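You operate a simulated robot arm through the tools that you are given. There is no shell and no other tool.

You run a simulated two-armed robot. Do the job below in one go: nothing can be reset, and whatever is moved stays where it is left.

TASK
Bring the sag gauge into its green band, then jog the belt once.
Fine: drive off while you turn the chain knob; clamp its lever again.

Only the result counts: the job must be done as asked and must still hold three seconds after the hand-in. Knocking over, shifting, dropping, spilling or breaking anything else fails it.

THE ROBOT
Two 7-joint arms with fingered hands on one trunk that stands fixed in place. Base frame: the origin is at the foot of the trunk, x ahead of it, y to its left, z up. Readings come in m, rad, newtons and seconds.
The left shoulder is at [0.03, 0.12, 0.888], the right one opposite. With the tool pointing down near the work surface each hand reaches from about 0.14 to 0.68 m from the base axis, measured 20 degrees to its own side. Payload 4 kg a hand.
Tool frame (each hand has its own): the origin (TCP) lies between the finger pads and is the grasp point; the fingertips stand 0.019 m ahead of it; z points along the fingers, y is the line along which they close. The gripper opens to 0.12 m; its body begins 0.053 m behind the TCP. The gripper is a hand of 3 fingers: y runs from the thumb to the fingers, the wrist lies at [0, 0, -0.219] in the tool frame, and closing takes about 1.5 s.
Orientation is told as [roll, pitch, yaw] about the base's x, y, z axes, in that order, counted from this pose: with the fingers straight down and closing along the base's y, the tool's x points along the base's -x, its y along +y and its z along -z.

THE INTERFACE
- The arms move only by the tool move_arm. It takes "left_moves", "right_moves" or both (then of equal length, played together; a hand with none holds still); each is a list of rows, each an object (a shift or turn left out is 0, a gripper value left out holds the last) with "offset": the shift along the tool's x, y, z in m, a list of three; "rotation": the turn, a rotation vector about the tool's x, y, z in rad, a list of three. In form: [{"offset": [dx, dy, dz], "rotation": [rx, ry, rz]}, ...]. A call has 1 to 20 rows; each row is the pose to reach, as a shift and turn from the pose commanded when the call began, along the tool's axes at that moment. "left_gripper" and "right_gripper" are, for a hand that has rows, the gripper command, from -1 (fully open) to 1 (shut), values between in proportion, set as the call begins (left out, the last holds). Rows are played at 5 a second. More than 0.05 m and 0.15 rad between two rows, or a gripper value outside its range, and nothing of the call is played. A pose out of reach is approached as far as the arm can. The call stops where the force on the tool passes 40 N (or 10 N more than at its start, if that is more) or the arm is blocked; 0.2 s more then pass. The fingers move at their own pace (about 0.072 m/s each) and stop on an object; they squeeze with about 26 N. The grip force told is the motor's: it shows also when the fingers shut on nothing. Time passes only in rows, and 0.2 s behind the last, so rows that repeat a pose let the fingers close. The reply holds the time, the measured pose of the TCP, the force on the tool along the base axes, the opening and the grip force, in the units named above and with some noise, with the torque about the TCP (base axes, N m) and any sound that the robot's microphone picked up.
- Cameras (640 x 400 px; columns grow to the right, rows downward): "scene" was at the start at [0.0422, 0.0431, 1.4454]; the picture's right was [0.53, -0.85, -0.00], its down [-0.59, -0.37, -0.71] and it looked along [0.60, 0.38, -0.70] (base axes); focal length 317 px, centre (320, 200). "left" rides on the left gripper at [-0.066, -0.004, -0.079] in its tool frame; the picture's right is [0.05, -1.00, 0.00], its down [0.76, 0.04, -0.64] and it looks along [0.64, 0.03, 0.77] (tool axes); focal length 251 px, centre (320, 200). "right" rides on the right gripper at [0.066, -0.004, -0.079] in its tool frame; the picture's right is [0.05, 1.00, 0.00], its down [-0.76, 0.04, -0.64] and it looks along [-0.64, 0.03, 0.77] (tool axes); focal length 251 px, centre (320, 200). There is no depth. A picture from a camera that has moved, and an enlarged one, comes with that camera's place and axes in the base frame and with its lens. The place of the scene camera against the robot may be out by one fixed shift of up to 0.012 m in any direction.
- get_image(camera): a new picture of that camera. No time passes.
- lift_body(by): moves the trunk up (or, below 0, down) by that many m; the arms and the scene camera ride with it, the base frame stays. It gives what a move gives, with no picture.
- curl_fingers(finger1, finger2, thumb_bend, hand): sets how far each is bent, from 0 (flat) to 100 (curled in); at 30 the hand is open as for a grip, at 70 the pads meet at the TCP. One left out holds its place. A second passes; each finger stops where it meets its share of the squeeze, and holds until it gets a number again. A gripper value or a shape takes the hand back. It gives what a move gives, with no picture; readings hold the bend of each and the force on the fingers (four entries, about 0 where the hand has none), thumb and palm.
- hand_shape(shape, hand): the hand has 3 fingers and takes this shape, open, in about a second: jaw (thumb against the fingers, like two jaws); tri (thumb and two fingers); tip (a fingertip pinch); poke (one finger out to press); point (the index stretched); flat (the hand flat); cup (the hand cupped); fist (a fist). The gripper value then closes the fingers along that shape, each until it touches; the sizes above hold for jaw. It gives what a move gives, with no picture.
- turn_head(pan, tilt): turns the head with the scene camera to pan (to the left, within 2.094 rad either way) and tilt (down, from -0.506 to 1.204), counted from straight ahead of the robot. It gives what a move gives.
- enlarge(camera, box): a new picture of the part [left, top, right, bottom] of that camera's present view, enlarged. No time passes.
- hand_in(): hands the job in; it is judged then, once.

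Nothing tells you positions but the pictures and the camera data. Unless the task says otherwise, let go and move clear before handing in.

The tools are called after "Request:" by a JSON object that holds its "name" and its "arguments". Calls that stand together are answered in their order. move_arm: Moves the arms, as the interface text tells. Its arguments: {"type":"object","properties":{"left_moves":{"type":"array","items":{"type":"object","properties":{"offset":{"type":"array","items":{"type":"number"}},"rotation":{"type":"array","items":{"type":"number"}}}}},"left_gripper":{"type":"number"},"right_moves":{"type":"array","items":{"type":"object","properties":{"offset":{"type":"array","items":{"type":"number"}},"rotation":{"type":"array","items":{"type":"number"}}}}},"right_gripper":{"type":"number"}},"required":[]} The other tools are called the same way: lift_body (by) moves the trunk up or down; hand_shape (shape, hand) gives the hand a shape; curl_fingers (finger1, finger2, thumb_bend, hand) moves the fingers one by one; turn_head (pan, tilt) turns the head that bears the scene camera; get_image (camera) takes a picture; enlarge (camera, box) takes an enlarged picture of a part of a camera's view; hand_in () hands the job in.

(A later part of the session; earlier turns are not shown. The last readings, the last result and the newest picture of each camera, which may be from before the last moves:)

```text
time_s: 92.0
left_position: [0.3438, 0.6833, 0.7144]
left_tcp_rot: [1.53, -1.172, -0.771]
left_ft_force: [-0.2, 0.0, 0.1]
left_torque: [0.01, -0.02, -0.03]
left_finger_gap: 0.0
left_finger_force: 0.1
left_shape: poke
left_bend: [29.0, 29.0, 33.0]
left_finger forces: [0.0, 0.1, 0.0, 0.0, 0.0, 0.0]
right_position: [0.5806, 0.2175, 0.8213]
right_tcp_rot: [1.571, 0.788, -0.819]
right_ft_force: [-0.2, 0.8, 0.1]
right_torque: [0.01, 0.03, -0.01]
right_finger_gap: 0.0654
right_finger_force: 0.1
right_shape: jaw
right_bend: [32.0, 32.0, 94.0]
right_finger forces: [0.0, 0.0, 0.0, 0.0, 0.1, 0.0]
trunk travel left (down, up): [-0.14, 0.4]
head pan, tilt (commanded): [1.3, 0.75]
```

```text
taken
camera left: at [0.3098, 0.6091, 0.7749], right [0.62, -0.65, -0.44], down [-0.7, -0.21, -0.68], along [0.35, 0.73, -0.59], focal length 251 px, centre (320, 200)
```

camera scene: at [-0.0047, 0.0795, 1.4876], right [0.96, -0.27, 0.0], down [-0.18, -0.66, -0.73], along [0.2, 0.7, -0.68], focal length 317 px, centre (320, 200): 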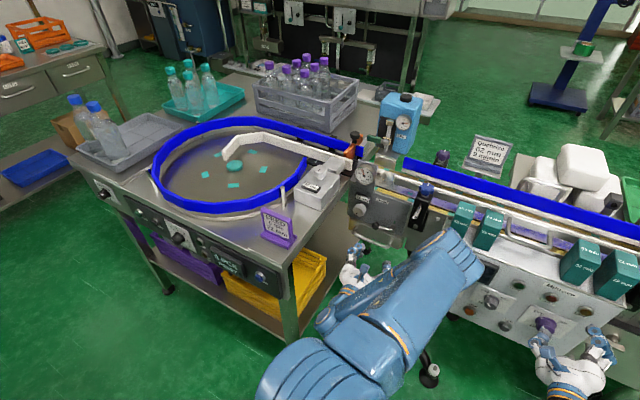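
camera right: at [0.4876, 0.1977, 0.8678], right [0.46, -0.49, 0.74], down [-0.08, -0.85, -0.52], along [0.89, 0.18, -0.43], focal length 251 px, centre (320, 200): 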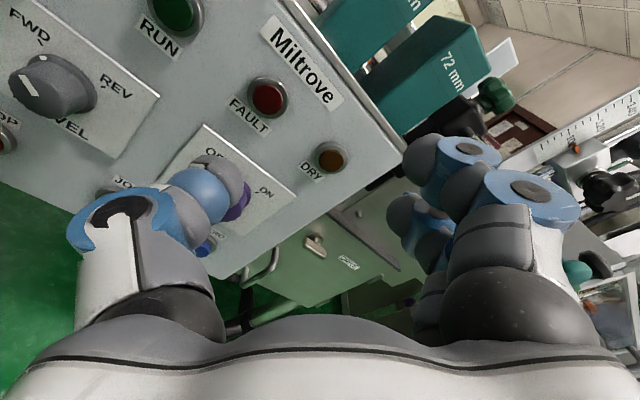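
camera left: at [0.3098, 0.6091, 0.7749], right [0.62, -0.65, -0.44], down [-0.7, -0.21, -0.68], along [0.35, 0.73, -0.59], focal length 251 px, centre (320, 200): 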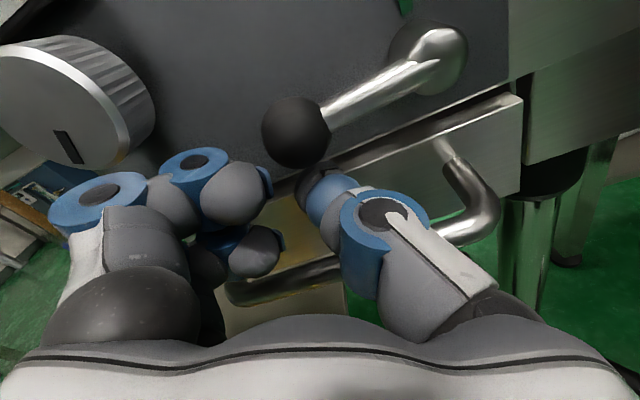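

The thumb is right under the ball, but my curled fingers' knuckles sit very close to the chain knob. I yaw the hand 20° to the right about the thumb so the knuckles move back away from the knob before lifting.

Request:
{"name": "move_arm", "arguments": {"left_moves": [{"rotation": [0.1075, -0.0454, 0]}, {"rotation": [0.215, -0.0908, 0]}, {"rotation": [0.3224, -0.1362, 0]}]}}

Request:
{"name": "get_image", "arguments": {"camera": "left"}}

Request:
{"name": "enlarge", "arguments": {"camera": "scene", "box": [320, 150, 440, 250]}}

```text
time_s: 92.8
left_position: [0.3459, 0.683, 0.7133]
left_tcp_rot: [1.533, -1.177, -1.124]
left_ft_force: [0.1, -0.3, -0.2]
left_torque: [0.01, 0.0, 0.0]
left_finger_gap: 0.0
left_finger_force: 0.0
left_shape: poke
left_bend: [29.0, 29.0, 33.0]
left_finger forces: [0.0, 0.0, 0.1, 0.0, 0.0, 0.0]
right_position: [0.5824, 0.2183, 0.8202]
right_tcp_rot: [1.57, 0.79, -0.816]
right_ft_force: [0.0, 0.2, 0.2]
right_torque: [-0.01, -0.03, 0.01]
right_finger_gap: 0.0657
right_finger_force: 0.1
right_shape: jaw
right_bend: [32.0, 32.0, 94.0]
right_finger forces: [0.1, 0.0, 0.0, 0.0, 0.0, 0.0]
trunk travel left (down, up): [-0.14, 0.4]
head pan, tilt (commanded): [1.3, 0.75]
```

```text
taken
camera left: at [0.2859, 0.6254, 0.7743], right [0.36, -0.83, -0.43], down [-0.73, 0.04, -0.68], along [0.58, 0.56, -0.59], focal length 251 px, centre (320, 200)
```

left: 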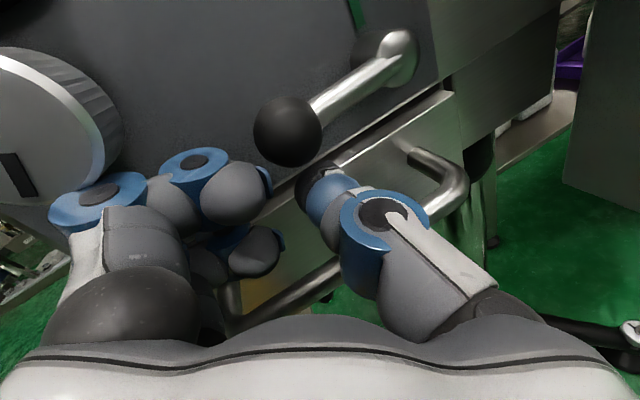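

```text
4.00 times, centred on (380, 200) of scene
camera zoom: at [-0.005, 0.0797, 1.4876], right [0.96, -0.27, 0.0], down [-0.18, -0.66, -0.73], along [0.2, 0.7, -0.68], focal length 1270 px, centre (80, 200)
```

zoom: 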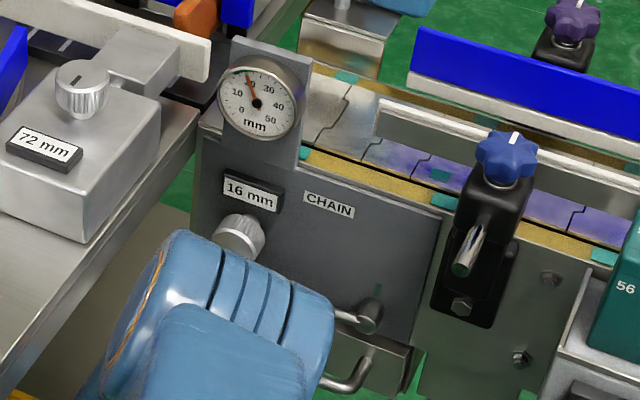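

I had the yaw direction backwards: this brings the knuckles closer to the knob, not farther. I rotate the other way, to 20° left of the plate normal.

Request:
{"name": "move_arm", "arguments": {"left_moves": [{"rotation": [-0.1077, 0.0447, -0.0017]}, {"rotation": [-0.2153, 0.0893, -0.0033]}, {"rotation": [-0.323, 0.134, -0.005]}, {"rotation": [-0.4307, 0.1787, -0.0067]}, {"rotation": [-0.5383, 0.2233, -0.0083]}, {"rotation": [-0.646, 0.268, -0.01]}]}}

Request:
{"name": "get_image", "arguments": {"camera": "left"}}

Request:
{"name": "get_image", "arguments": {"camera": "scene"}}

```text
time_s: 94.2
left_position: [0.3455, 0.6826, 0.7135]
left_tcp_rot: [1.533, -1.176, -0.421]
left_ft_force: [-0.2, 0.2, -0.9]
left_torque: [0.01, 0.02, 0.0]
left_finger_gap: 0.0
left_finger_force: 0.1
left_shape: poke
left_bend: [29.0, 29.0, 33.0]
left_finger forces: [0.0, 0.0, 0.0, 0.0, 0.0, 0.0]
right_position: [0.5817, 0.2185, 0.8201]
right_tcp_rot: [1.572, 0.791, -0.817]
right_ft_force: [-0.3, 0.6, 0.7]
right_torque: [0.03, -0.02, 0.0]
right_finger_gap: 0.0657
right_finger_force: 0.1
right_shape: jaw
right_bend: [32.0, 32.0, 94.0]
right_finger forces: [0.1, 0.0, 0.1, 0.0, 0.0, 0.0]
trunk travel left (down, up): [-0.14, 0.4]
head pan, tilt (commanded): [1.3, 0.75]
```

```text
taken
camera left: at [0.3373, 0.6002, 0.7737], right [0.81, -0.4, -0.43], down [-0.58, -0.44, -0.68], along [0.08, 0.8, -0.59], focal length 251 px, centre (320, 200)
```

left: 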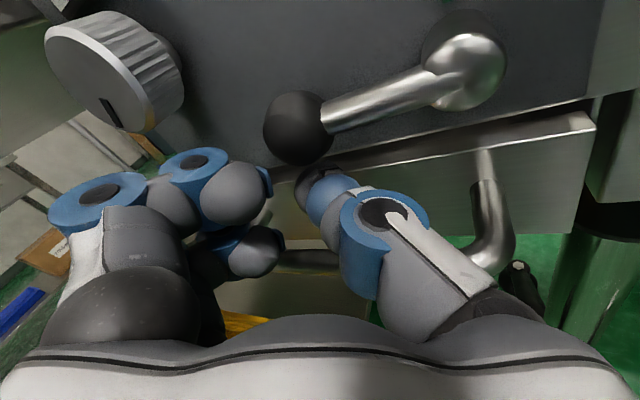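

```text
taken
camera scene: at [-0.0046, 0.0795, 1.4876], right [0.96, -0.27, 0.0], down [-0.18, -0.66, -0.73], along [0.2, 0.7, -0.68], focal length 317 px, centre (320, 200)
```

scene: 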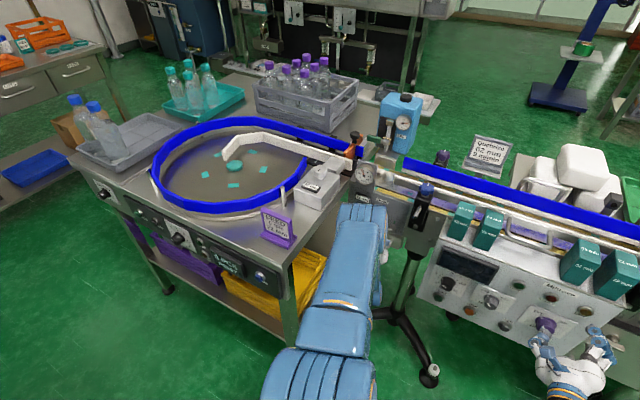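

Now the knuckles are well back from the knob. I lift the ball along its arc with the thumb, in two stages.

Request:
{"name": "move_arm", "arguments": {"left_moves": [{"offset": [-0.0096, -0.0022, -0.0022]}, {"offset": [-0.0175, 0.0037, -0.0015]}, {"offset": [-0.0264, 0.0083, -0.0013]}, {"offset": [-0.0358, 0.0113, -0.0017]}, {"offset": [-0.0456, 0.0128, -0.0028]}]}}

Request:
{"name": "get_image", "arguments": {"camera": "left"}}

```text
time_s: 95.4
left_position: [0.3481, 0.6786, 0.7626]
left_tcp_rot: [1.535, -1.179, -0.425]
left_ft_force: [-0.6, -0.9, -3.0]
left_torque: [0.03, 0.04, -0.01]
left_finger_gap: 0.0001
left_finger_force: 0.1
left_shape: poke
left_bend: [29.0, 29.0, 32.0]
left_finger forces: [0.0, 0.0, 0.1, 0.0, 2.5, 0.0]
right_position: [0.5821, 0.2179, 0.8203]
right_tcp_rot: [1.57, 0.789, -0.817]
right_ft_force: [-0.5, 0.0, 0.6]
right_torque: [0.0, -0.02, 0.01]
right_finger_gap: 0.0655
right_finger_force: 0.0
right_shape: jaw
right_bend: [32.0, 32.0, 94.0]
right_finger forces: [0.0, 0.1, 0.1, 0.0, 0.0, 0.0]
trunk travel left (down, up): [-0.14, 0.4]
head pan, tilt (commanded): [1.3, 0.75]
```

```text
taken
camera left: at [0.3406, 0.5962, 0.8227], right [0.81, -0.4, -0.43], down [-0.58, -0.44, -0.68], along [0.08, 0.8, -0.59], focal length 251 px, centre (320, 200)
```

left: 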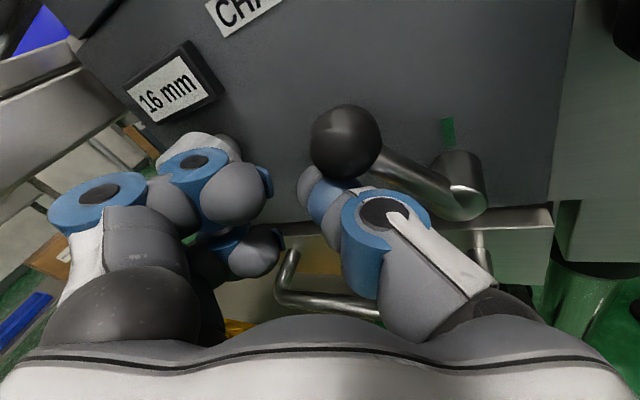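

The lever is rising on the thumb with only about 3 N. I continue along the arc toward upright.

Request:
{"name": "move_arm", "arguments": {"left_moves": [{"offset": [-0.0098, -0.0002, -0.0016]}, {"offset": [-0.0193, -0.0021, -0.0037]}, {"offset": [-0.0283, -0.0055, -0.0062]}, {"offset": [-0.0365, -0.0103, -0.0091]}, {"offset": [-0.0422, -0.0152, -0.0117]}]}}

Request:
{"name": "get_image", "arguments": {"camera": "left"}}

```text
time_s: 96.6
left_position: [0.3695, 0.6544, 0.7958]
left_tcp_rot: [1.536, -1.175, -0.422]
left_ft_force: [-16.6, -2.2, -2.5]
left_torque: [0.03, 0.05, -0.21]
left_finger_gap: 0.0001
left_finger_force: 0.1
left_shape: poke
left_bend: [29.0, 29.0, 40.0]
left_finger forces: [0.0, 0.1, 0.0, 0.0, 15.5, 0.0]
right_position: [0.5814, 0.2181, 0.8228]
right_tcp_rot: [1.572, 0.789, -0.815]
right_ft_force: [0.0, 0.2, 0.5]
right_torque: [-0.01, -0.04, 0.02]
right_finger_gap: 0.0655
right_finger_force: 0.0
right_shape: jaw
right_bend: [32.0, 32.0, 94.0]
right_finger forces: [0.0, 0.0, 0.0, 0.0, 0.1, 0.0]
trunk travel left (down, up): [-0.14, 0.4]
head pan, tilt (commanded): [1.3, 0.75]
```

```text
taken
camera left: at [0.361, 0.5726, 0.8562], right [0.81, -0.4, -0.43], down [-0.58, -0.44, -0.68], along [0.08, 0.8, -0.59], focal length 251 px, centre (320, 200)
```

left: 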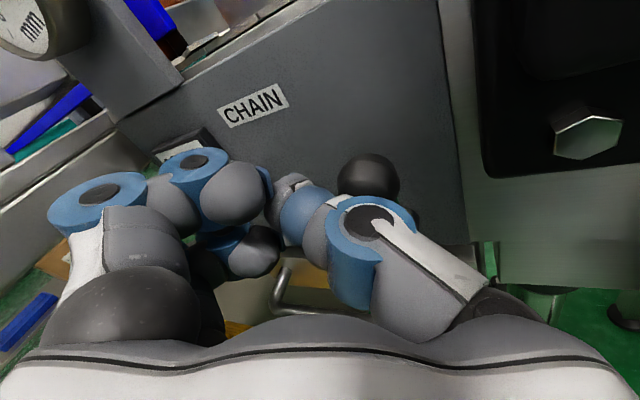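

The ball is now directly above the pivot and pushing back with about 16 N, so it's at or near its clamped stop. I give it a slight final push to the right to seat it, then check.

Request:
{"name": "move_arm", "arguments": {"left_moves": [{"offset": [-0.0014, -0.0035, -0.0014]}, {"offset": [-0.0025, -0.006, -0.0024]}]}}

Request:
{"name": "enlarge", "arguments": {"camera": "left", "box": [250, 80, 480, 280]}}

```text
time_s: 97.2
left_position: [0.3736, 0.6498, 0.797]
left_tcp_rot: [1.544, -1.18, -0.433]
left_ft_force: [-15.1, -1.9, 6.0]
left_torque: [-0.04, 0.02, -0.13]
left_finger_gap: 0.0
left_finger_force: 0.1
left_shape: poke
left_bend: [29.0, 29.0, 42.0]
left_finger forces: [0.1, 0.0, 0.1, 0.0, 15.7, 0.0]
right_position: [0.5792, 0.2186, 0.8218]
right_tcp_rot: [1.573, 0.789, -0.815]
right_ft_force: [0.3, 0.6, 1.4]
right_torque: [0.01, 0.0, 0.01]
right_finger_gap: 0.0656
right_finger_force: 0.1
right_shape: jaw
right_bend: [32.0, 32.0, 94.0]
right_finger forces: [0.0, 0.1, 0.1, 0.0, 0.0, 0.1]
trunk travel left (down, up): [-0.14, 0.4]
head pan, tilt (commanded): [1.3, 0.75]
```

```text
2.00 times, centred on (365, 180) of left
camera zoom: at [0.366, 0.5673, 0.8571], right [0.81, -0.4, -0.43], down [-0.58, -0.44, -0.68], along [0.09, 0.8, -0.59], focal length 503 px, centre (230, 240)
```

zoom: 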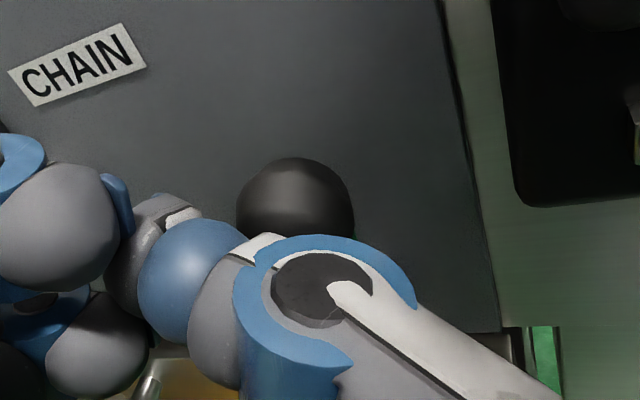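

The ball did not move further, so the lever is seated upright. I ease off to the left and withdraw.

Request:
{"name": "move_arm", "arguments": {"left_moves": [{"offset": [0.003, 0.008, 0.001]}, {"offset": [0.003, 0.01, -0.02]}, {"offset": [0.003, 0.01, -0.05]}, {"offset": [0.003, 0.01, -0.085]}, {"offset": [0.003, 0.005, -0.12]}]}}

Request:
{"name": "get_image", "arguments": {"camera": "left"}}

Request:
{"name": "get_image", "arguments": {"camera": "scene"}}

```text
time_s: 98.4
left_position: [0.3193, 0.5454, 0.7955]
left_tcp_rot: [1.534, -1.177, -0.424]
left_ft_force: [-0.4, 0.2, -0.2]
left_torque: [0.02, 0.05, 0.05]
left_finger_gap: 0.0001
left_finger_force: 0.0
left_shape: poke
left_bend: [29.0, 29.0, 33.0]
left_finger forces: [0.0, 0.0, 0.0, 0.0, 0.0, 0.1]
right_position: [0.582, 0.2187, 0.8197]
right_tcp_rot: [1.571, 0.79, -0.817]
right_ft_force: [-0.6, 0.0, 0.3]
right_torque: [0.01, 0.03, 0.02]
right_finger_gap: 0.0656
right_finger_force: 0.0
right_shape: jaw
right_bend: [32.0, 32.0, 94.0]
right_finger forces: [0.0, 0.0, 0.0, 0.0, 0.0, 0.0]
trunk travel left (down, up): [-0.14, 0.4]
head pan, tilt (commanded): [1.3, 0.75]
```

```text
taken
camera left: at [0.3111, 0.4624, 0.8561], right [0.81, -0.4, -0.43], down [-0.58, -0.44, -0.68], along [0.09, 0.8, -0.59], focal length 251 px, centre (320, 200)
```

left: 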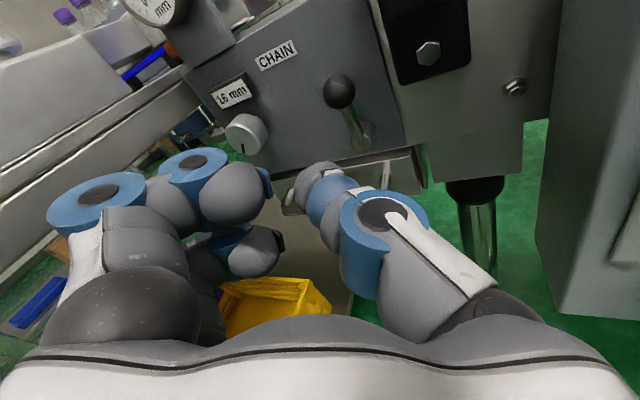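

```text
taken
camera scene: at [-0.0046, 0.0794, 1.4876], right [0.96, -0.27, 0.0], down [-0.18, -0.66, -0.73], along [0.2, 0.7, -0.68], focal length 317 px, centre (320, 200)
```

scene: 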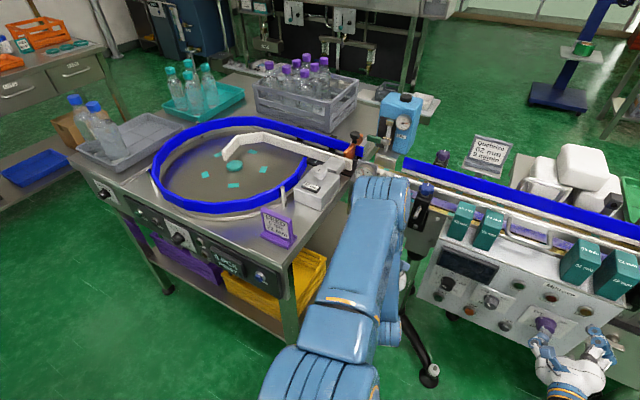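

Request:
{"name": "enlarge", "arguments": {"camera": "left", "box": [210, 30, 430, 190]}}

Request:
{"name": "enlarge", "arguments": {"camera": "scene", "box": [340, 150, 440, 230]}}

```text
2.50 times, centred on (320, 110) of left
camera zoom: at [0.3111, 0.4624, 0.8561], right [0.81, -0.4, -0.43], down [-0.58, -0.44, -0.68], along [0.09, 0.8, -0.59], focal length 629 px, centre (320, 425)
```

zoom: 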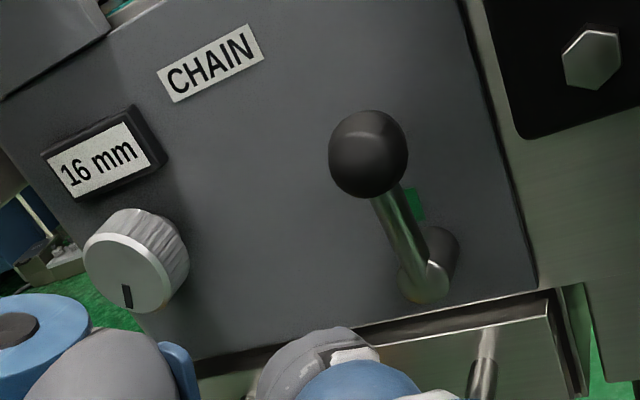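

```text
5.00 times, centred on (390, 190) of scene
camera zoom: at [-0.0046, 0.0794, 1.4876], right [0.96, -0.27, 0.0], down [-0.18, -0.66, -0.73], along [0.2, 0.7, -0.68], focal length 1587 px, centre (-30, 250)
```

zoom: 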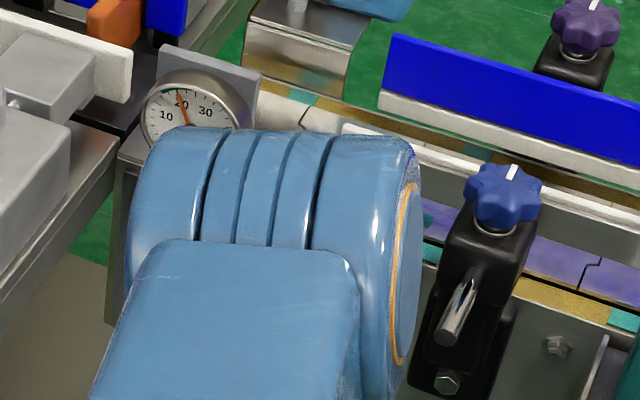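

The lever is up, but by my estimate it may be a few degrees short of the original position. I move the left hand to the same viewpoint I used before unclamping, so I can compare directly.

Request:
{"name": "move_arm", "arguments": {"left_moves": [{"offset": [-0.0094, 0.013, -0.005], "rotation": [0.0806, -0.0198, -0.0972]}, {"offset": [-0.0188, 0.026, 0.0], "rotation": [0.1612, -0.0396, -0.1944]}, {"offset": [-0.0283, 0.039, 0.01], "rotation": [0.2417, -0.0594, -0.2915]}, {"offset": [-0.0377, 0.052, 0.0191], "rotation": [0.3223, -0.0792, -0.3887]}]}}

Request:
{"name": "get_image", "arguments": {"camera": "left"}}

Request:
{"name": "enlarge", "arguments": {"camera": "left", "box": [280, 120, 400, 240]}}

```text
time_s: 99.4
left_position: [0.2977, 0.5785, 0.8496]
left_tcp_rot: [-1.845, -1.565, 2.628]
left_ft_force: [0.3, 0.3, 0.1]
left_torque: [0.0, -0.04, 0.02]
left_finger_gap: 0.0
left_finger_force: 0.1
left_shape: poke
left_bend: [29.0, 29.0, 33.0]
left_finger forces: [0.0, 0.1, 0.0, 0.0, 0.0, 0.0]
right_position: [0.5816, 0.218, 0.8218]
right_tcp_rot: [1.572, 0.79, -0.818]
right_ft_force: [0.2, -0.3, -0.1]
right_torque: [0.07, 0.01, 0.0]
right_finger_gap: 0.0656
right_finger_force: 0.0
right_shape: jaw
right_bend: [32.0, 32.0, 94.0]
right_finger forces: [0.0, 0.1, 0.1, 0.0, 0.1, 0.0]
trunk travel left (down, up): [-0.14, 0.4]
head pan, tilt (commanded): [1.3, 0.75]
```

```text
taken
camera left: at [0.2445, 0.5198, 0.915], right [0.7, -0.71, -0.05], down [-0.48, -0.43, -0.77], along [0.52, 0.56, -0.64], focal length 251 px, centre (320, 200)
```

left: 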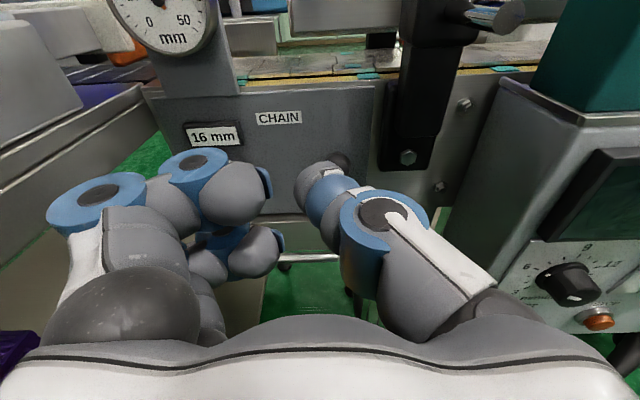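

```text
3.33 times, centred on (340, 180) of left
camera zoom: at [0.2445, 0.5198, 0.915], right [0.7, -0.71, -0.05], down [-0.48, -0.43, -0.77], along [0.52, 0.56, -0.64], focal length 838 px, centre (253, 267)
```

zoom: 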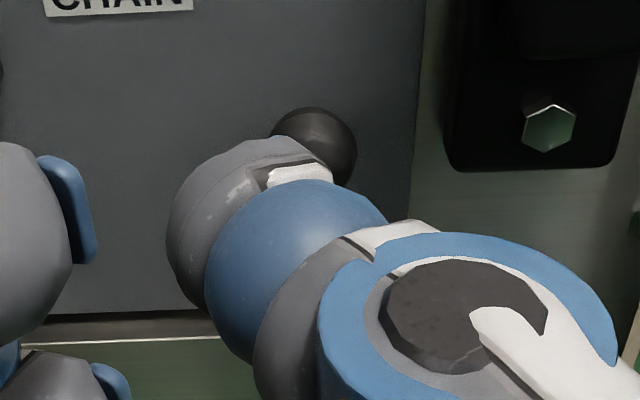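

The ball is at the same pixel position as before I unclamped it, so the lever is back in its clamped position. I check the gauge once more.

Request:
{"name": "enlarge", "arguments": {"camera": "scene", "box": [340, 150, 400, 195]}}

Request:
{"name": "get_image", "arguments": {"camera": "scene"}}

```text
8.89 times, centred on (370, 172) of scene
camera zoom: at [-0.0052, 0.0797, 1.4876], right [0.96, -0.27, 0.0], down [-0.18, -0.66, -0.73], along [0.2, 0.7, -0.68], focal length 2821 px, centre (-124, 444)
```

zoom: 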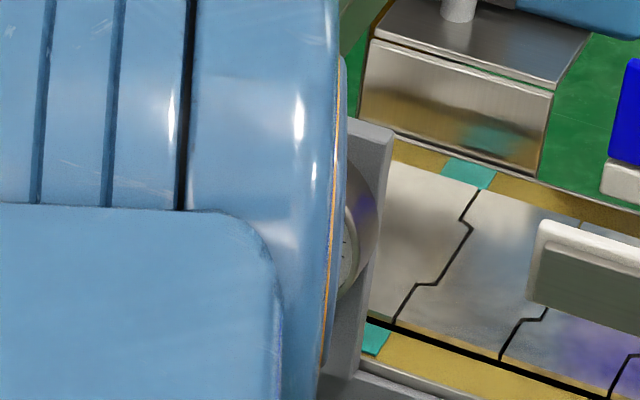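

```text
taken
camera scene: at [-0.0052, 0.0797, 1.4876], right [0.96, -0.27, 0.0], down [-0.18, -0.66, -0.73], along [0.2, 0.7, -0.68], focal length 317 px, centre (320, 200)
```

scene: 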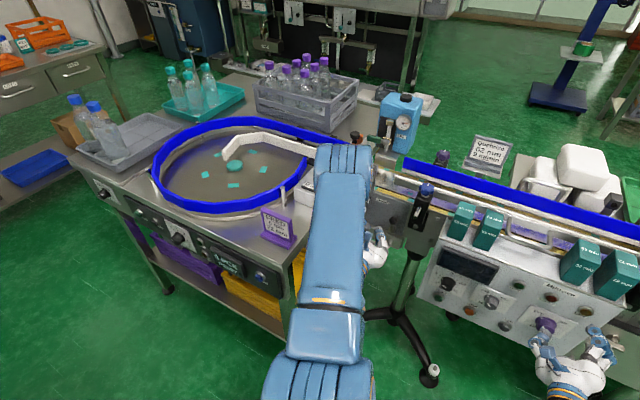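

The dial is hidden by the arm now, but it read 20 mm before and the readout still shows 16 mm. Next I lower the trunk again so the right hand, still lined up with the drive knob, can reach it.

Request:
{"name": "lift_body", "arguments": {"by": -0.12}}

Request:
{"name": "get_image", "arguments": {"camera": "scene"}}

Request:
{"name": "get_image", "arguments": {"camera": "right"}}

Request:
{"name": "get_image", "arguments": {"camera": "left"}}

```text
time_s: 100.9
left_position: [0.2979, 0.5786, 0.7309]
left_tcp_rot: [-2.27, -1.57, 3.052]
left_ft_force: [0.9, 0.4, 0.4]
left_torque: [0.01, 0.01, 0.02]
left_finger_gap: 0.0001
left_finger_force: 0.0
left_shape: poke
left_bend: [29.0, 29.0, 33.0]
left_finger forces: [0.0, 0.0, 0.0, 0.0, 0.1, 0.0]
right_position: [0.5818, 0.2189, 0.7005]
right_tcp_rot: [1.571, 0.788, -0.817]
right_ft_force: [-0.5, -0.1, 0.9]
right_torque: [0.0, 0.01, -0.01]
right_finger_gap: 0.0657
right_finger_force: 0.0
right_shape: jaw
right_bend: [32.0, 32.0, 94.0]
right_finger forces: [0.0, 0.1, 0.0, 0.0, 0.1, 0.0]
trunk travel left (down, up): [-0.02, 0.52]
head pan, tilt (commanded): [1.3, 0.75]
```

```text
taken
camera scene: at [-0.005, 0.0794, 1.3678], right [0.96, -0.27, 0.0], down [-0.18, -0.66, -0.73], along [0.2, 0.7, -0.68], focal length 317 px, centre (320, 200)
```

scene: 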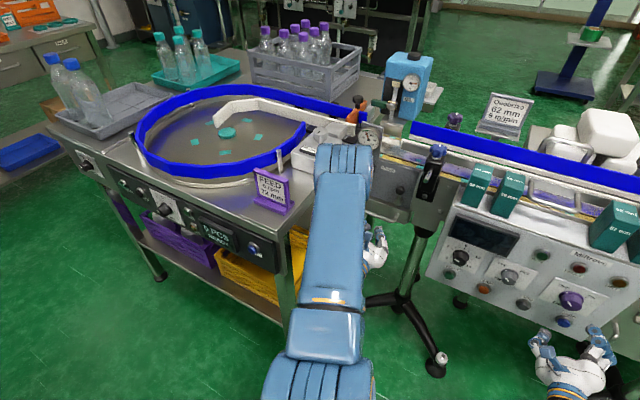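

```text
taken
camera right: at [0.4904, 0.1994, 0.7457], right [0.46, -0.49, 0.74], down [-0.08, -0.85, -0.51], along [0.88, 0.18, -0.43], focal length 251 px, centre (320, 200)
```

right: 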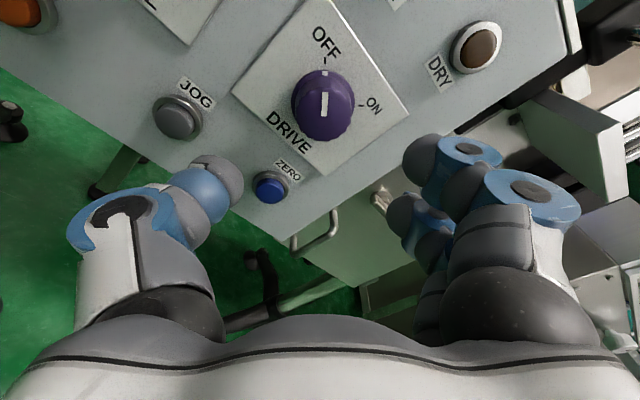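

```text
taken
camera left: at [0.2448, 0.5197, 0.7952], right [0.71, -0.71, -0.05], down [-0.48, -0.43, -0.77], along [0.52, 0.57, -0.64], focal length 251 px, centre (320, 200)
```

left: 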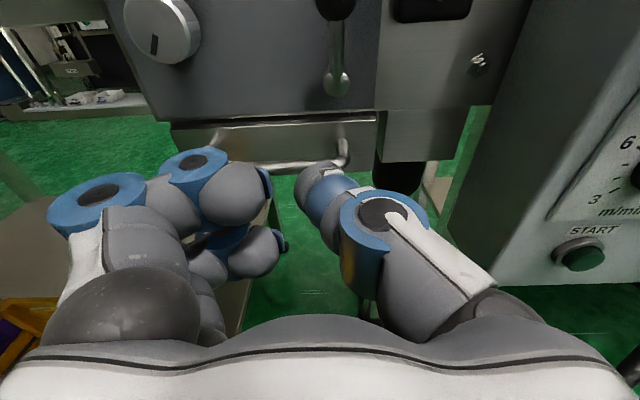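

The lever stands upright and the drive knob is dead ahead of the right hand, as I left it. I go forward 8 cm, grip it, and turn it back to ON.

Request:
{"name": "move_arm", "arguments": {"right_moves": [{"offset": [0, 0, 0.03]}, {"offset": [0, 0, 0.055]}, {"offset": [0, 0, 0.07]}, {"offset": [0, 0, 0.08]}]}}

Request:
{"name": "get_image", "arguments": {"camera": "right"}}

```text
time_s: 101.9
left_position: [0.2969, 0.5786, 0.7293]
left_tcp_rot: [-2.185, -1.568, 2.969]
left_ft_force: [-0.2, -1.0, -0.2]
left_torque: [-0.02, -0.01, 0.03]
left_finger_gap: 0.0
left_finger_force: 0.0
left_shape: poke
left_bend: [29.0, 29.0, 33.0]
left_finger forces: [0.0, 0.0, 0.1, 0.0, 0.0, 0.1]
right_position: [0.6403, 0.2724, 0.6997]
right_tcp_rot: [1.57, 0.791, -0.816]
right_ft_force: [-0.4, 0.9, 0.0]
right_torque: [0.03, -0.01, -0.02]
right_finger_gap: 0.0652
right_finger_force: 0.0
right_shape: jaw
right_bend: [32.0, 32.0, 94.0]
right_finger forces: [0.0, 0.0, 0.0, 0.0, 0.0, 0.0]
trunk travel left (down, up): [-0.02, 0.52]
head pan, tilt (commanded): [1.3, 0.75]
```

```text
taken
camera right: at [0.5497, 0.2531, 0.7445], right [0.46, -0.49, 0.74], down [-0.08, -0.85, -0.51], along [0.88, 0.18, -0.43], focal length 251 px, centre (320, 200)
```

right: 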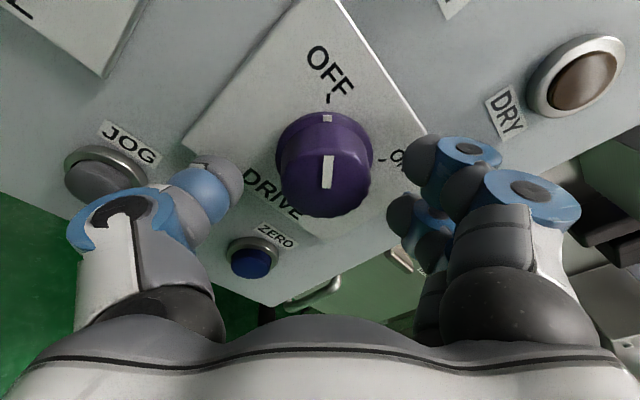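

Well placed. I close on the knob after a 3 mm upward correction.

Request:
{"name": "move_arm", "arguments": {"right_moves": [{"offset": [0.002, 0.002, 0.001]}, {"offset": [0.002, 0.002, 0.001]}, {"offset": [0.002, 0.002, 0.001]}, {"offset": [0.002, 0.002, 0.001]}, {"offset": [0.002, 0.002, 0.001]}, {"offset": [0.002, 0.002, 0.001]}, {"offset": [0.002, 0.002, 0.001]}], "right_gripper": 1}}

Request:
{"name": "move_arm", "arguments": {"right_moves": [{"rotation": [0, 0, 0.13]}, {"rotation": [0, 0, 0.26]}, {"rotation": [0, 0, 0.39]}, {"rotation": [0, 0, 0.52]}, {"rotation": [0, 0, 0.65]}, {"rotation": [0, 0, 0.78]}, {"rotation": [0, 0, 0.91]}, {"rotation": [0, 0, 1.04]}, {"rotation": [0, 0, 1.17]}, {"rotation": [0, 0, 1.3]}, {"rotation": [0, 0, 1.43]}, {"rotation": [0, 0, 1.57]}]}}

Request:
{"name": "get_image", "arguments": {"camera": "right"}}

Request:
{"name": "get_image", "arguments": {"camera": "scene"}}

```text
time_s: 103.5
left_position: [0.2974, 0.5779, 0.7291]
left_tcp_rot: [-1.993, -1.571, 2.778]
left_ft_force: [-0.3, -0.1, -0.5]
left_torque: [0.0, -0.02, 0.02]
left_finger_gap: 0.0
left_finger_force: 0.2
left_shape: poke
left_bend: [29.0, 29.0, 33.0]
left_finger forces: [0.0, 0.0, 0.1, 0.0, 0.1, 0.0]
right_position: [0.6401, 0.2727, 0.7022]
right_tcp_rot: [1.57, 0.791, -0.816]
right_ft_force: [2.0, 3.8, -1.8]
right_torque: [0.02, 0.02, 0.01]
right_finger_gap: 0.0292
right_finger_force: 26.4
right_shape: jaw
right_bend: [45.0, 47.0, 93.0]
right_finger forces: [8.9, 8.9, 0.0, 0.1, 22.5, 0.0]
trunk travel left (down, up): [-0.02, 0.52]
head pan, tilt (commanded): [1.3, 0.75]
```

```text
time_s: 106.1
left_position: [0.2965, 0.5781, 0.7295]
left_tcp_rot: [-2.048, -1.569, 2.834]
left_ft_force: [-0.8, -0.2, 0.6]
left_torque: [-0.02, -0.02, 0.0]
left_finger_gap: 0.0002
left_finger_force: 0.1
left_shape: poke
left_bend: [29.0, 29.0, 33.0]
left_finger forces: [0.1, 0.1, 0.1, 0.0, 0.1, 0.1]
right_position: [0.6396, 0.2742, 0.7027]
right_tcp_rot: [-1.571, 0.78, 2.327]
right_ft_force: [-1.6, 7.3, 2.1]
right_torque: [-0.16, -0.15, 0.11]
right_finger_gap: 0.0286
right_finger_force: 26.2
right_shape: jaw
right_bend: [46.0, 47.0, 93.0]
right_finger forces: [8.7, 10.3, 0.1, 0.0, 28.1, 0.0]
trunk travel left (down, up): [-0.02, 0.52]
head pan, tilt (commanded): [1.3, 0.75]
```

```text
taken
camera right: at [0.6132, 0.1873, 0.7523], right [0.51, -0.54, -0.67], down [-0.82, -0.07, -0.57], along [0.26, 0.84, -0.48], focal length 251 px, centre (320, 200)
```

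right: 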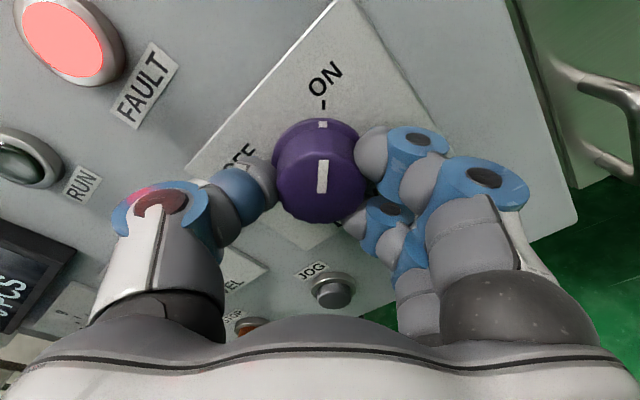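

```text
taken
camera scene: at [-0.0054, 0.0801, 1.3676], right [0.96, -0.27, 0.0], down [-0.18, -0.66, -0.73], along [0.2, 0.7, -0.68], focal length 317 px, centre (320, 200)
```

scene: 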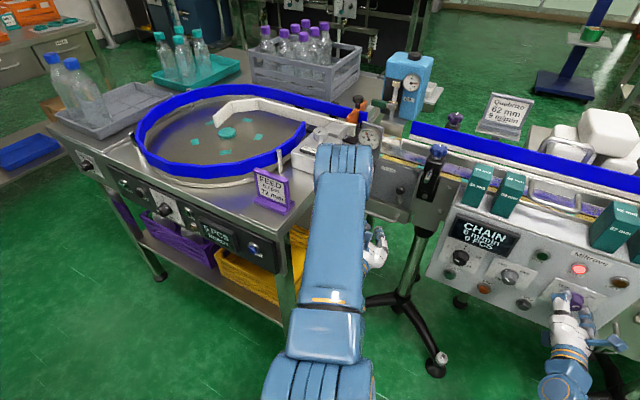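

Drive is ON: display lit, fault lamp lit again. Before jogging I check the gauge, which peeks out next to the elbow.

Request:
{"name": "enlarge", "arguments": {"camera": "scene", "box": [345, 110, 405, 155]}}

Request:
{"name": "enlarge", "arguments": {"camera": "scene", "box": [420, 200, 640, 360]}}

```text
8.89 times, centred on (375, 132) of scene
camera zoom: at [-0.0054, 0.0801, 1.3676], right [0.96, -0.27, 0.0], down [-0.18, -0.66, -0.73], along [0.2, 0.7, -0.68], focal length 2821 px, centre (-169, 800)
```

zoom: 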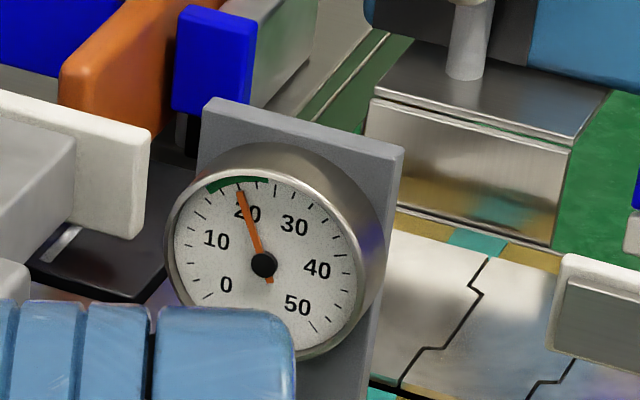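

```text
2.50 times, centred on (530, 280) of scene
camera zoom: at [-0.0054, 0.0801, 1.3676], right [0.96, -0.27, 0.0], down [-0.18, -0.66, -0.73], along [0.2, 0.7, -0.68], focal length 793 px, centre (-205, 0)
```

zoom: 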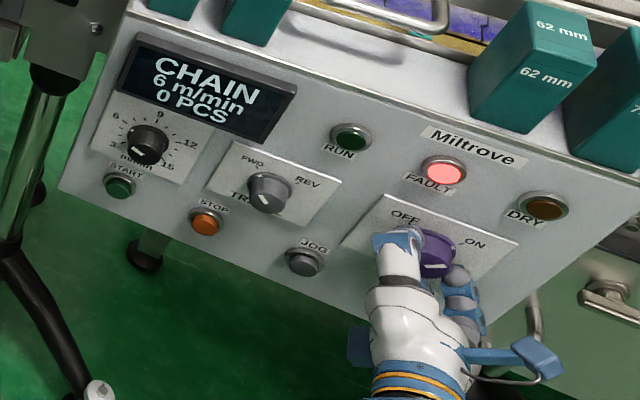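

The gauge is steady at 20 mm, well inside the green band. I release the drive knob and back off before pressing JOG.

Request:
{"name": "move_arm", "arguments": {"right_moves": [{"offset": [0, 0, 0]}, {"offset": [0, 0, 0]}, {"offset": [0, 0, 0]}, {"offset": [0, 0, 0]}, {"offset": [0, 0, -0.02]}, {"offset": [0, 0, -0.05]}, {"offset": [0, 0, -0.08]}], "right_gripper": -0.1}}

Request:
{"name": "hand_shape", "arguments": {"shape": "poke", "hand": "right"}}

Request:
{"name": "get_image", "arguments": {"camera": "right"}}

Request:
{"name": "enlarge", "arguments": {"camera": "scene", "box": [420, 200, 640, 360]}}

```text
time_s: 107.7
left_position: [0.2975, 0.5782, 0.729]
left_tcp_rot: [-2.232, -1.569, 3.018]
left_ft_force: [-0.2, 0.4, -0.5]
left_torque: [0.02, -0.02, 0.0]
left_finger_gap: 0.0002
left_finger_force: 0.0
left_shape: poke
left_bend: [29.0, 29.0, 33.0]
left_finger forces: [0.0, 0.1, 0.1, 0.0, 0.0, 0.1]
right_position: [0.583, 0.2179, 0.7037]
right_tcp_rot: [-1.572, 0.782, 2.322]
right_ft_force: [-0.1, 0.1, -0.6]
right_torque: [0.02, 0.04, 0.02]
right_finger_gap: 0.0652
right_finger_force: 0.0
right_shape: jaw
right_bend: [32.0, 32.0, 94.0]
right_finger forces: [0.0, 0.0, 0.0, 0.1, 0.0, 0.0]
trunk travel left (down, up): [-0.02, 0.52]
head pan, tilt (commanded): [1.3, 0.75]
```

```text
time_s: 108.6
left_position: [0.2981, 0.578, 0.7293]
left_tcp_rot: [-2.188, -1.57, 2.973]
left_ft_force: [-0.6, 0.2, 0.6]
left_torque: [0.01, 0.02, 0.01]
left_finger_gap: 0.0
left_finger_force: 0.1
left_shape: poke
left_bend: [29.0, 29.0, 33.0]
left_finger forces: [0.1, 0.0, 0.0, 0.0, 0.0, 0.1]
right_position: [0.5841, 0.2197, 0.7043]
right_tcp_rot: [-1.571, 0.782, 2.325]
right_ft_force: [-0.4, 0.7, -0.5]
right_torque: [-0.01, 0.02, 0.01]
right_finger_gap: 0.0
right_finger_force: 0.0
right_shape: poke
right_bend: [29.0, 29.0, 33.0]
right_finger forces: [0.0, 0.0, 0.0, 0.0, 0.0, 0.1]
trunk travel left (down, up): [-0.02, 0.52]
head pan, tilt (commanded): [1.3, 0.75]
```

```text
taken
camera right: at [0.5574, 0.1328, 0.7532], right [0.51, -0.54, -0.67], down [-0.82, -0.07, -0.57], along [0.26, 0.84, -0.48], focal length 251 px, centre (320, 200)
```

right: 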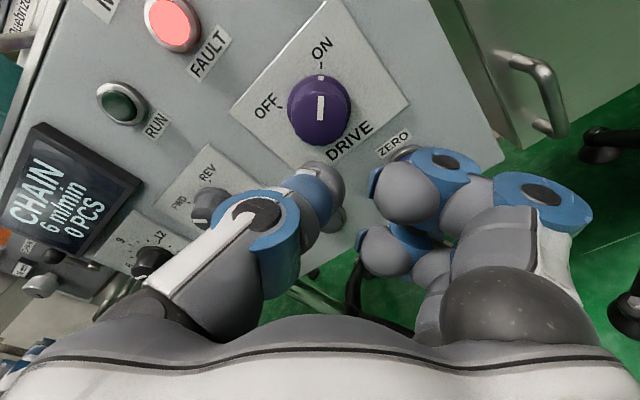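

```text
2.50 times, centred on (530, 280) of scene
camera zoom: at [-0.0049, 0.0795, 1.3676], right [0.96, -0.27, 0.0], down [-0.18, -0.66, -0.73], along [0.2, 0.7, -0.68], focal length 793 px, centre (-205, 0)
```

zoom: 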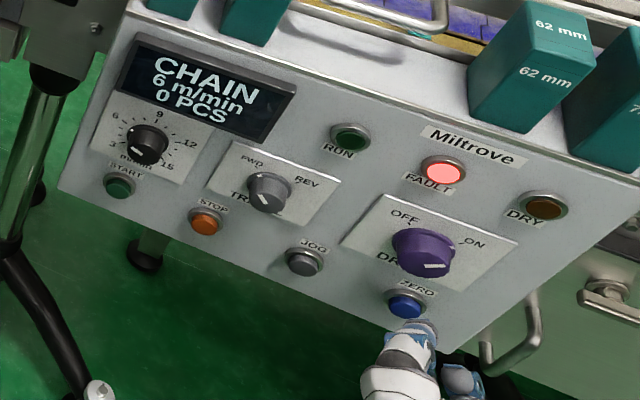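

The drive pointer is at ON and the thumb is extended for poking. JOG is at about [0.608, 0.330, 0.624]. I move the right hand in front of it, rolling so that the curled fingers hang below the panel, away from STOP and ZERO.

Request:
{"name": "move_arm", "arguments": {"right_moves": [{"offset": [-0.0168, 0.0021, 0.0], "rotation": [0, 0, 0.131]}, {"offset": [-0.0336, 0.0041, 0.0], "rotation": [0, 0, 0.262]}, {"offset": [-0.0505, 0.0062, 0.0], "rotation": [0, 0, 0.393]}, {"offset": [-0.0673, 0.0083, 0.005], "rotation": [0, 0, 0.524]}, {"offset": [-0.0841, 0.0103, 0.01], "rotation": [0, 0, 0.655]}, {"offset": [-0.1009, 0.0124, 0.0196], "rotation": [0, 0, 0.785]}]}}

Request:
{"name": "get_image", "arguments": {"camera": "right"}}

Request:
{"name": "enlarge", "arguments": {"camera": "scene", "box": [420, 200, 640, 360]}}

```text
time_s: 110.0
left_position: [0.2979, 0.5781, 0.73]
left_tcp_rot: [-2.156, -1.569, 2.942]
left_ft_force: [0.0, 0.1, 0.5]
left_torque: [-0.01, 0.02, 0.0]
left_finger_gap: 0.0
left_finger_force: 0.0
left_shape: poke
left_bend: [29.0, 29.0, 33.0]
left_finger forces: [0.0, 0.0, 0.1, 0.0, 0.0, 0.0]
right_position: [0.554, 0.28, 0.6262]
right_tcp_rot: [-1.57, -0.003, 2.326]
right_ft_force: [0.1, 0.0, 0.1]
right_torque: [0.01, 0.01, 0.02]
right_finger_gap: 0.0
right_finger_force: 0.0
right_shape: poke
right_bend: [29.0, 29.0, 33.0]
right_finger forces: [0.0, 0.1, 0.0, 0.1, 0.0, 0.1]
trunk travel left (down, up): [-0.02, 0.52]
head pan, tilt (commanded): [1.3, 0.75]
```

```text
taken
camera right: at [0.5426, 0.1765, 0.6283], right [0.03, -0.04, -1.0], down [-0.99, 0.12, -0.04], along [0.12, 0.99, -0.03], focal length 251 px, centre (320, 200)
```

right: 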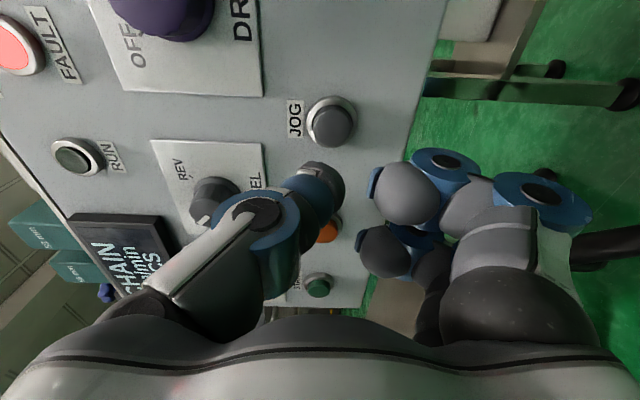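

```text
2.50 times, centred on (530, 280) of scene
camera zoom: at [-0.0049, 0.0796, 1.3676], right [0.96, -0.27, 0.0], down [-0.18, -0.66, -0.73], along [0.2, 0.7, -0.68], focal length 793 px, centre (-205, 0)
```

zoom: 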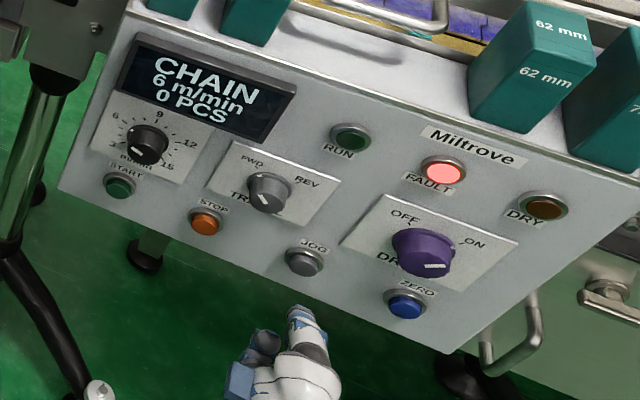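

JOG is slightly right and below the thumb's axis. I correct by a few millimetres and go in to just short of the button.

Request:
{"name": "move_arm", "arguments": {"right_moves": [{"offset": [0.0035, 0.006, 0.015]}, {"offset": [0.0035, 0.006, 0.03]}, {"offset": [0.0035, 0.006, 0.042]}]}}

Request:
{"name": "get_image", "arguments": {"camera": "right"}}

Request:
{"name": "enlarge", "arguments": {"camera": "right", "box": [250, 70, 430, 210]}}

Request:
{"name": "enlarge", "arguments": {"camera": "scene", "box": [470, 250, 590, 340]}}

```text
time_s: 110.8
left_position: [0.2975, 0.5774, 0.7295]
left_tcp_rot: [-2.178, -1.569, 2.963]
left_ft_force: [0.7, 0.5, -0.4]
left_torque: [0.02, 0.01, 0.0]
left_finger_gap: 0.0001
left_finger_force: 0.0
left_shape: poke
left_bend: [29.0, 29.0, 33.0]
left_finger forces: [0.0, 0.1, 0.0, 0.0, 0.0, 0.0]
right_position: [0.5854, 0.3043, 0.6179]
right_tcp_rot: [-1.57, -0.003, 2.325]
right_ft_force: [-0.2, 0.6, 0.6]
right_torque: [0.01, -0.02, -0.01]
right_finger_gap: 0.0
right_finger_force: 0.1
right_shape: poke
right_bend: [29.0, 29.0, 33.0]
right_finger forces: [0.0, 0.0, 0.1, 0.1, 0.0, 0.0]
trunk travel left (down, up): [-0.02, 0.52]
head pan, tilt (commanded): [1.3, 0.75]
```

```text
taken
camera right: at [0.5742, 0.2018, 0.6216], right [0.03, -0.04, -1.0], down [-0.99, 0.12, -0.04], along [0.12, 0.99, -0.03], focal length 251 px, centre (320, 200)
```

right: 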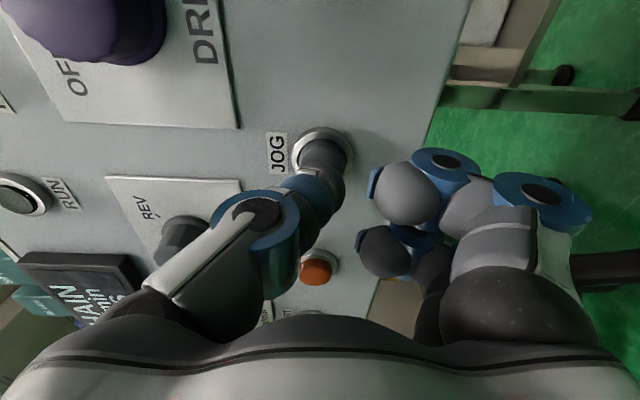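

```text
2.86 times, centred on (340, 140) of right
camera zoom: at [0.5742, 0.2018, 0.6216], right [0.03, -0.04, -1.0], down [-0.99, 0.12, -0.04], along [0.12, 0.99, -0.03], focal length 718 px, centre (263, 371)
```

zoom: 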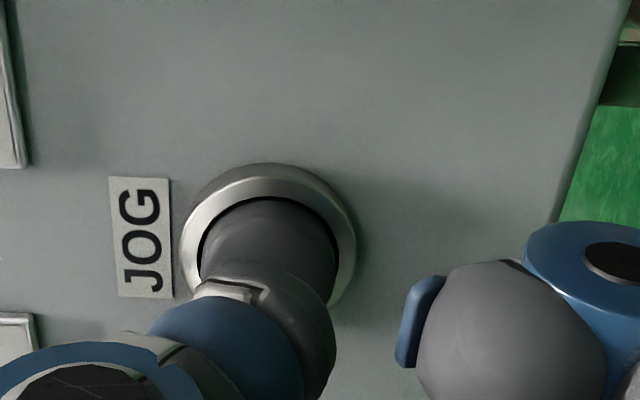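

```text
4.44 times, centred on (530, 295) of scene
camera zoom: at [-0.0049, 0.0796, 1.3676], right [0.96, -0.27, 0.0], down [-0.18, -0.66, -0.73], along [0.2, 0.7, -0.68], focal length 1410 px, centre (-613, -222)
```

zoom: 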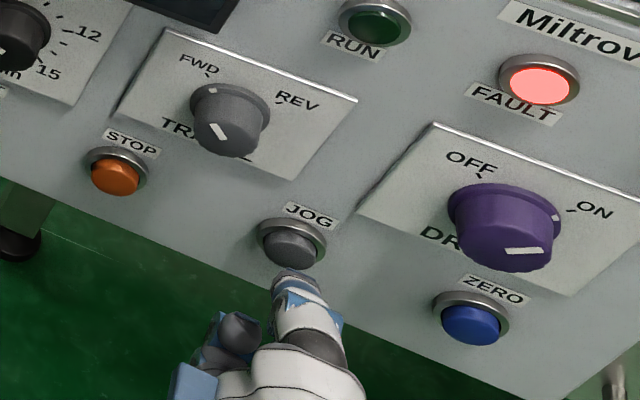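

The thumb is lined up with JOG, about 1.5 cm away. I press forward gently and watch the force and sound.

Request:
{"name": "move_arm", "arguments": {"right_moves": [{"offset": [0.001, 0, 0.008]}, {"offset": [0.001, 0, 0.014]}, {"offset": [0.001, 0, 0.018]}]}}

Request:
{"name": "enlarge", "arguments": {"camera": "scene", "box": [420, 200, 640, 360]}}

```text
time_s: 111.6
left_position: [0.2976, 0.5769, 0.7297]
left_tcp_rot: [-2.389, -1.567, -3.114]
left_ft_force: [0.0, -0.8, -0.6]
left_torque: [0.0, -0.02, -0.04]
left_finger_gap: 0.0002
left_finger_force: 0.0
left_shape: poke
left_bend: [29.0, 29.0, 33.0]
left_finger forces: [0.0, 0.1, 0.1, 0.0, 0.0, 0.0]
right_position: [0.5988, 0.3167, 0.6175]
right_tcp_rot: [-1.57, -0.003, 2.327]
right_ft_force: [-11.2, -8.1, 1.9]
right_torque: [0.01, -0.03, 0.12]
right_finger_gap: 0.0
right_finger_force: 0.0
right_shape: poke
right_bend: [29.0, 29.0, 33.0]
right_finger forces: [0.1, 0.0, 0.0, 0.1, 13.1, 0.1]
trunk travel left (down, up): [-0.02, 0.52]
head pan, tilt (commanded): [1.3, 0.75]
heard: click
```

```text
2.50 times, centred on (530, 280) of scene
camera zoom: at [-0.0058, 0.0789, 1.3677], right [0.96, -0.27, 0.0], down [-0.18, -0.66, -0.73], along [0.2, 0.7, -0.68], focal length 793 px, centre (-205, 0)
```

zoom: 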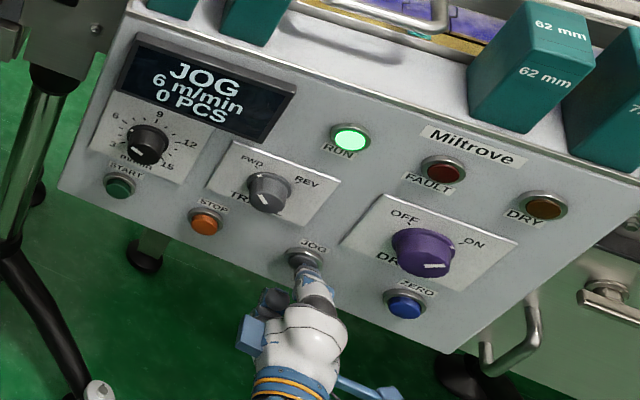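

The button clicked: display shows JOG, RUN is lit and the fault has cleared. I release it straight back.

Request:
{"name": "move_arm", "arguments": {"right_moves": [{"offset": [0, 0, -0.02]}, {"offset": [0, 0, -0.05]}, {"offset": [0, 0, -0.08]}]}}

Request:
{"name": "enlarge", "arguments": {"camera": "scene", "box": [420, 200, 640, 360]}}

Request:
{"name": "enlarge", "arguments": {"camera": "scene", "box": [345, 110, 405, 155]}}

```text
time_s: 112.4
left_position: [0.2985, 0.5776, 0.7292]
left_tcp_rot: [-2.212, -1.569, 2.997]
left_ft_force: [-0.2, 0.4, -0.4]
left_torque: [0.0, 0.01, 0.02]
left_finger_gap: 0.0
left_finger_force: 0.1
left_shape: poke
left_bend: [29.0, 29.0, 33.0]
left_finger forces: [0.0, 0.0, 0.0, 0.0, 0.0, 0.1]
right_position: [0.5387, 0.2621, 0.6178]
right_tcp_rot: [-1.57, -0.004, 2.324]
right_ft_force: [-0.1, 0.3, -1.0]
right_torque: [0.03, 0.0, 0.01]
right_finger_gap: 0.0
right_finger_force: 0.1
right_shape: poke
right_bend: [29.0, 29.0, 33.0]
right_finger forces: [0.0, 0.0, 0.0, 0.1, 0.0, 0.0]
trunk travel left (down, up): [-0.02, 0.52]
head pan, tilt (commanded): [1.3, 0.75]
```

```text
2.50 times, centred on (530, 280) of scene
camera zoom: at [-0.0049, 0.0794, 1.3676], right [0.96, -0.27, 0.0], down [-0.18, -0.66, -0.73], along [0.2, 0.7, -0.68], focal length 793 px, centre (-205, 0)
```

zoom: 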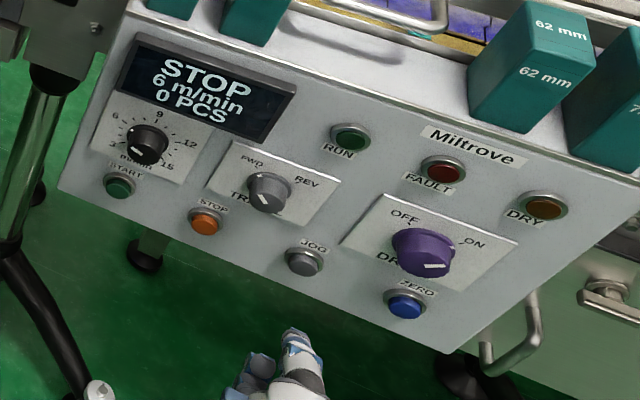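

```text
8.89 times, centred on (375, 132) of scene
camera zoom: at [-0.0049, 0.0794, 1.3676], right [0.96, -0.27, 0.0], down [-0.18, -0.66, -0.73], along [0.2, 0.7, -0.68], focal length 2821 px, centre (-169, 800)
```

zoom: 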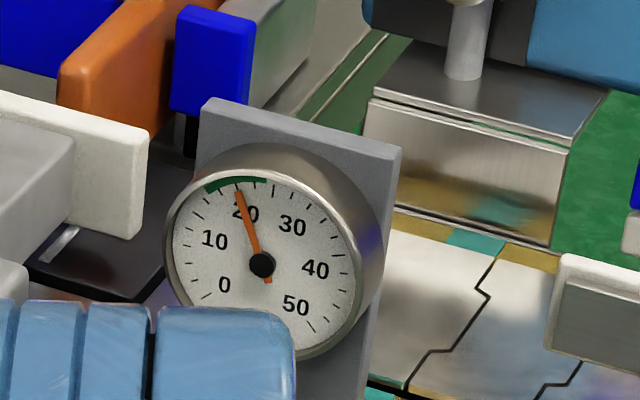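

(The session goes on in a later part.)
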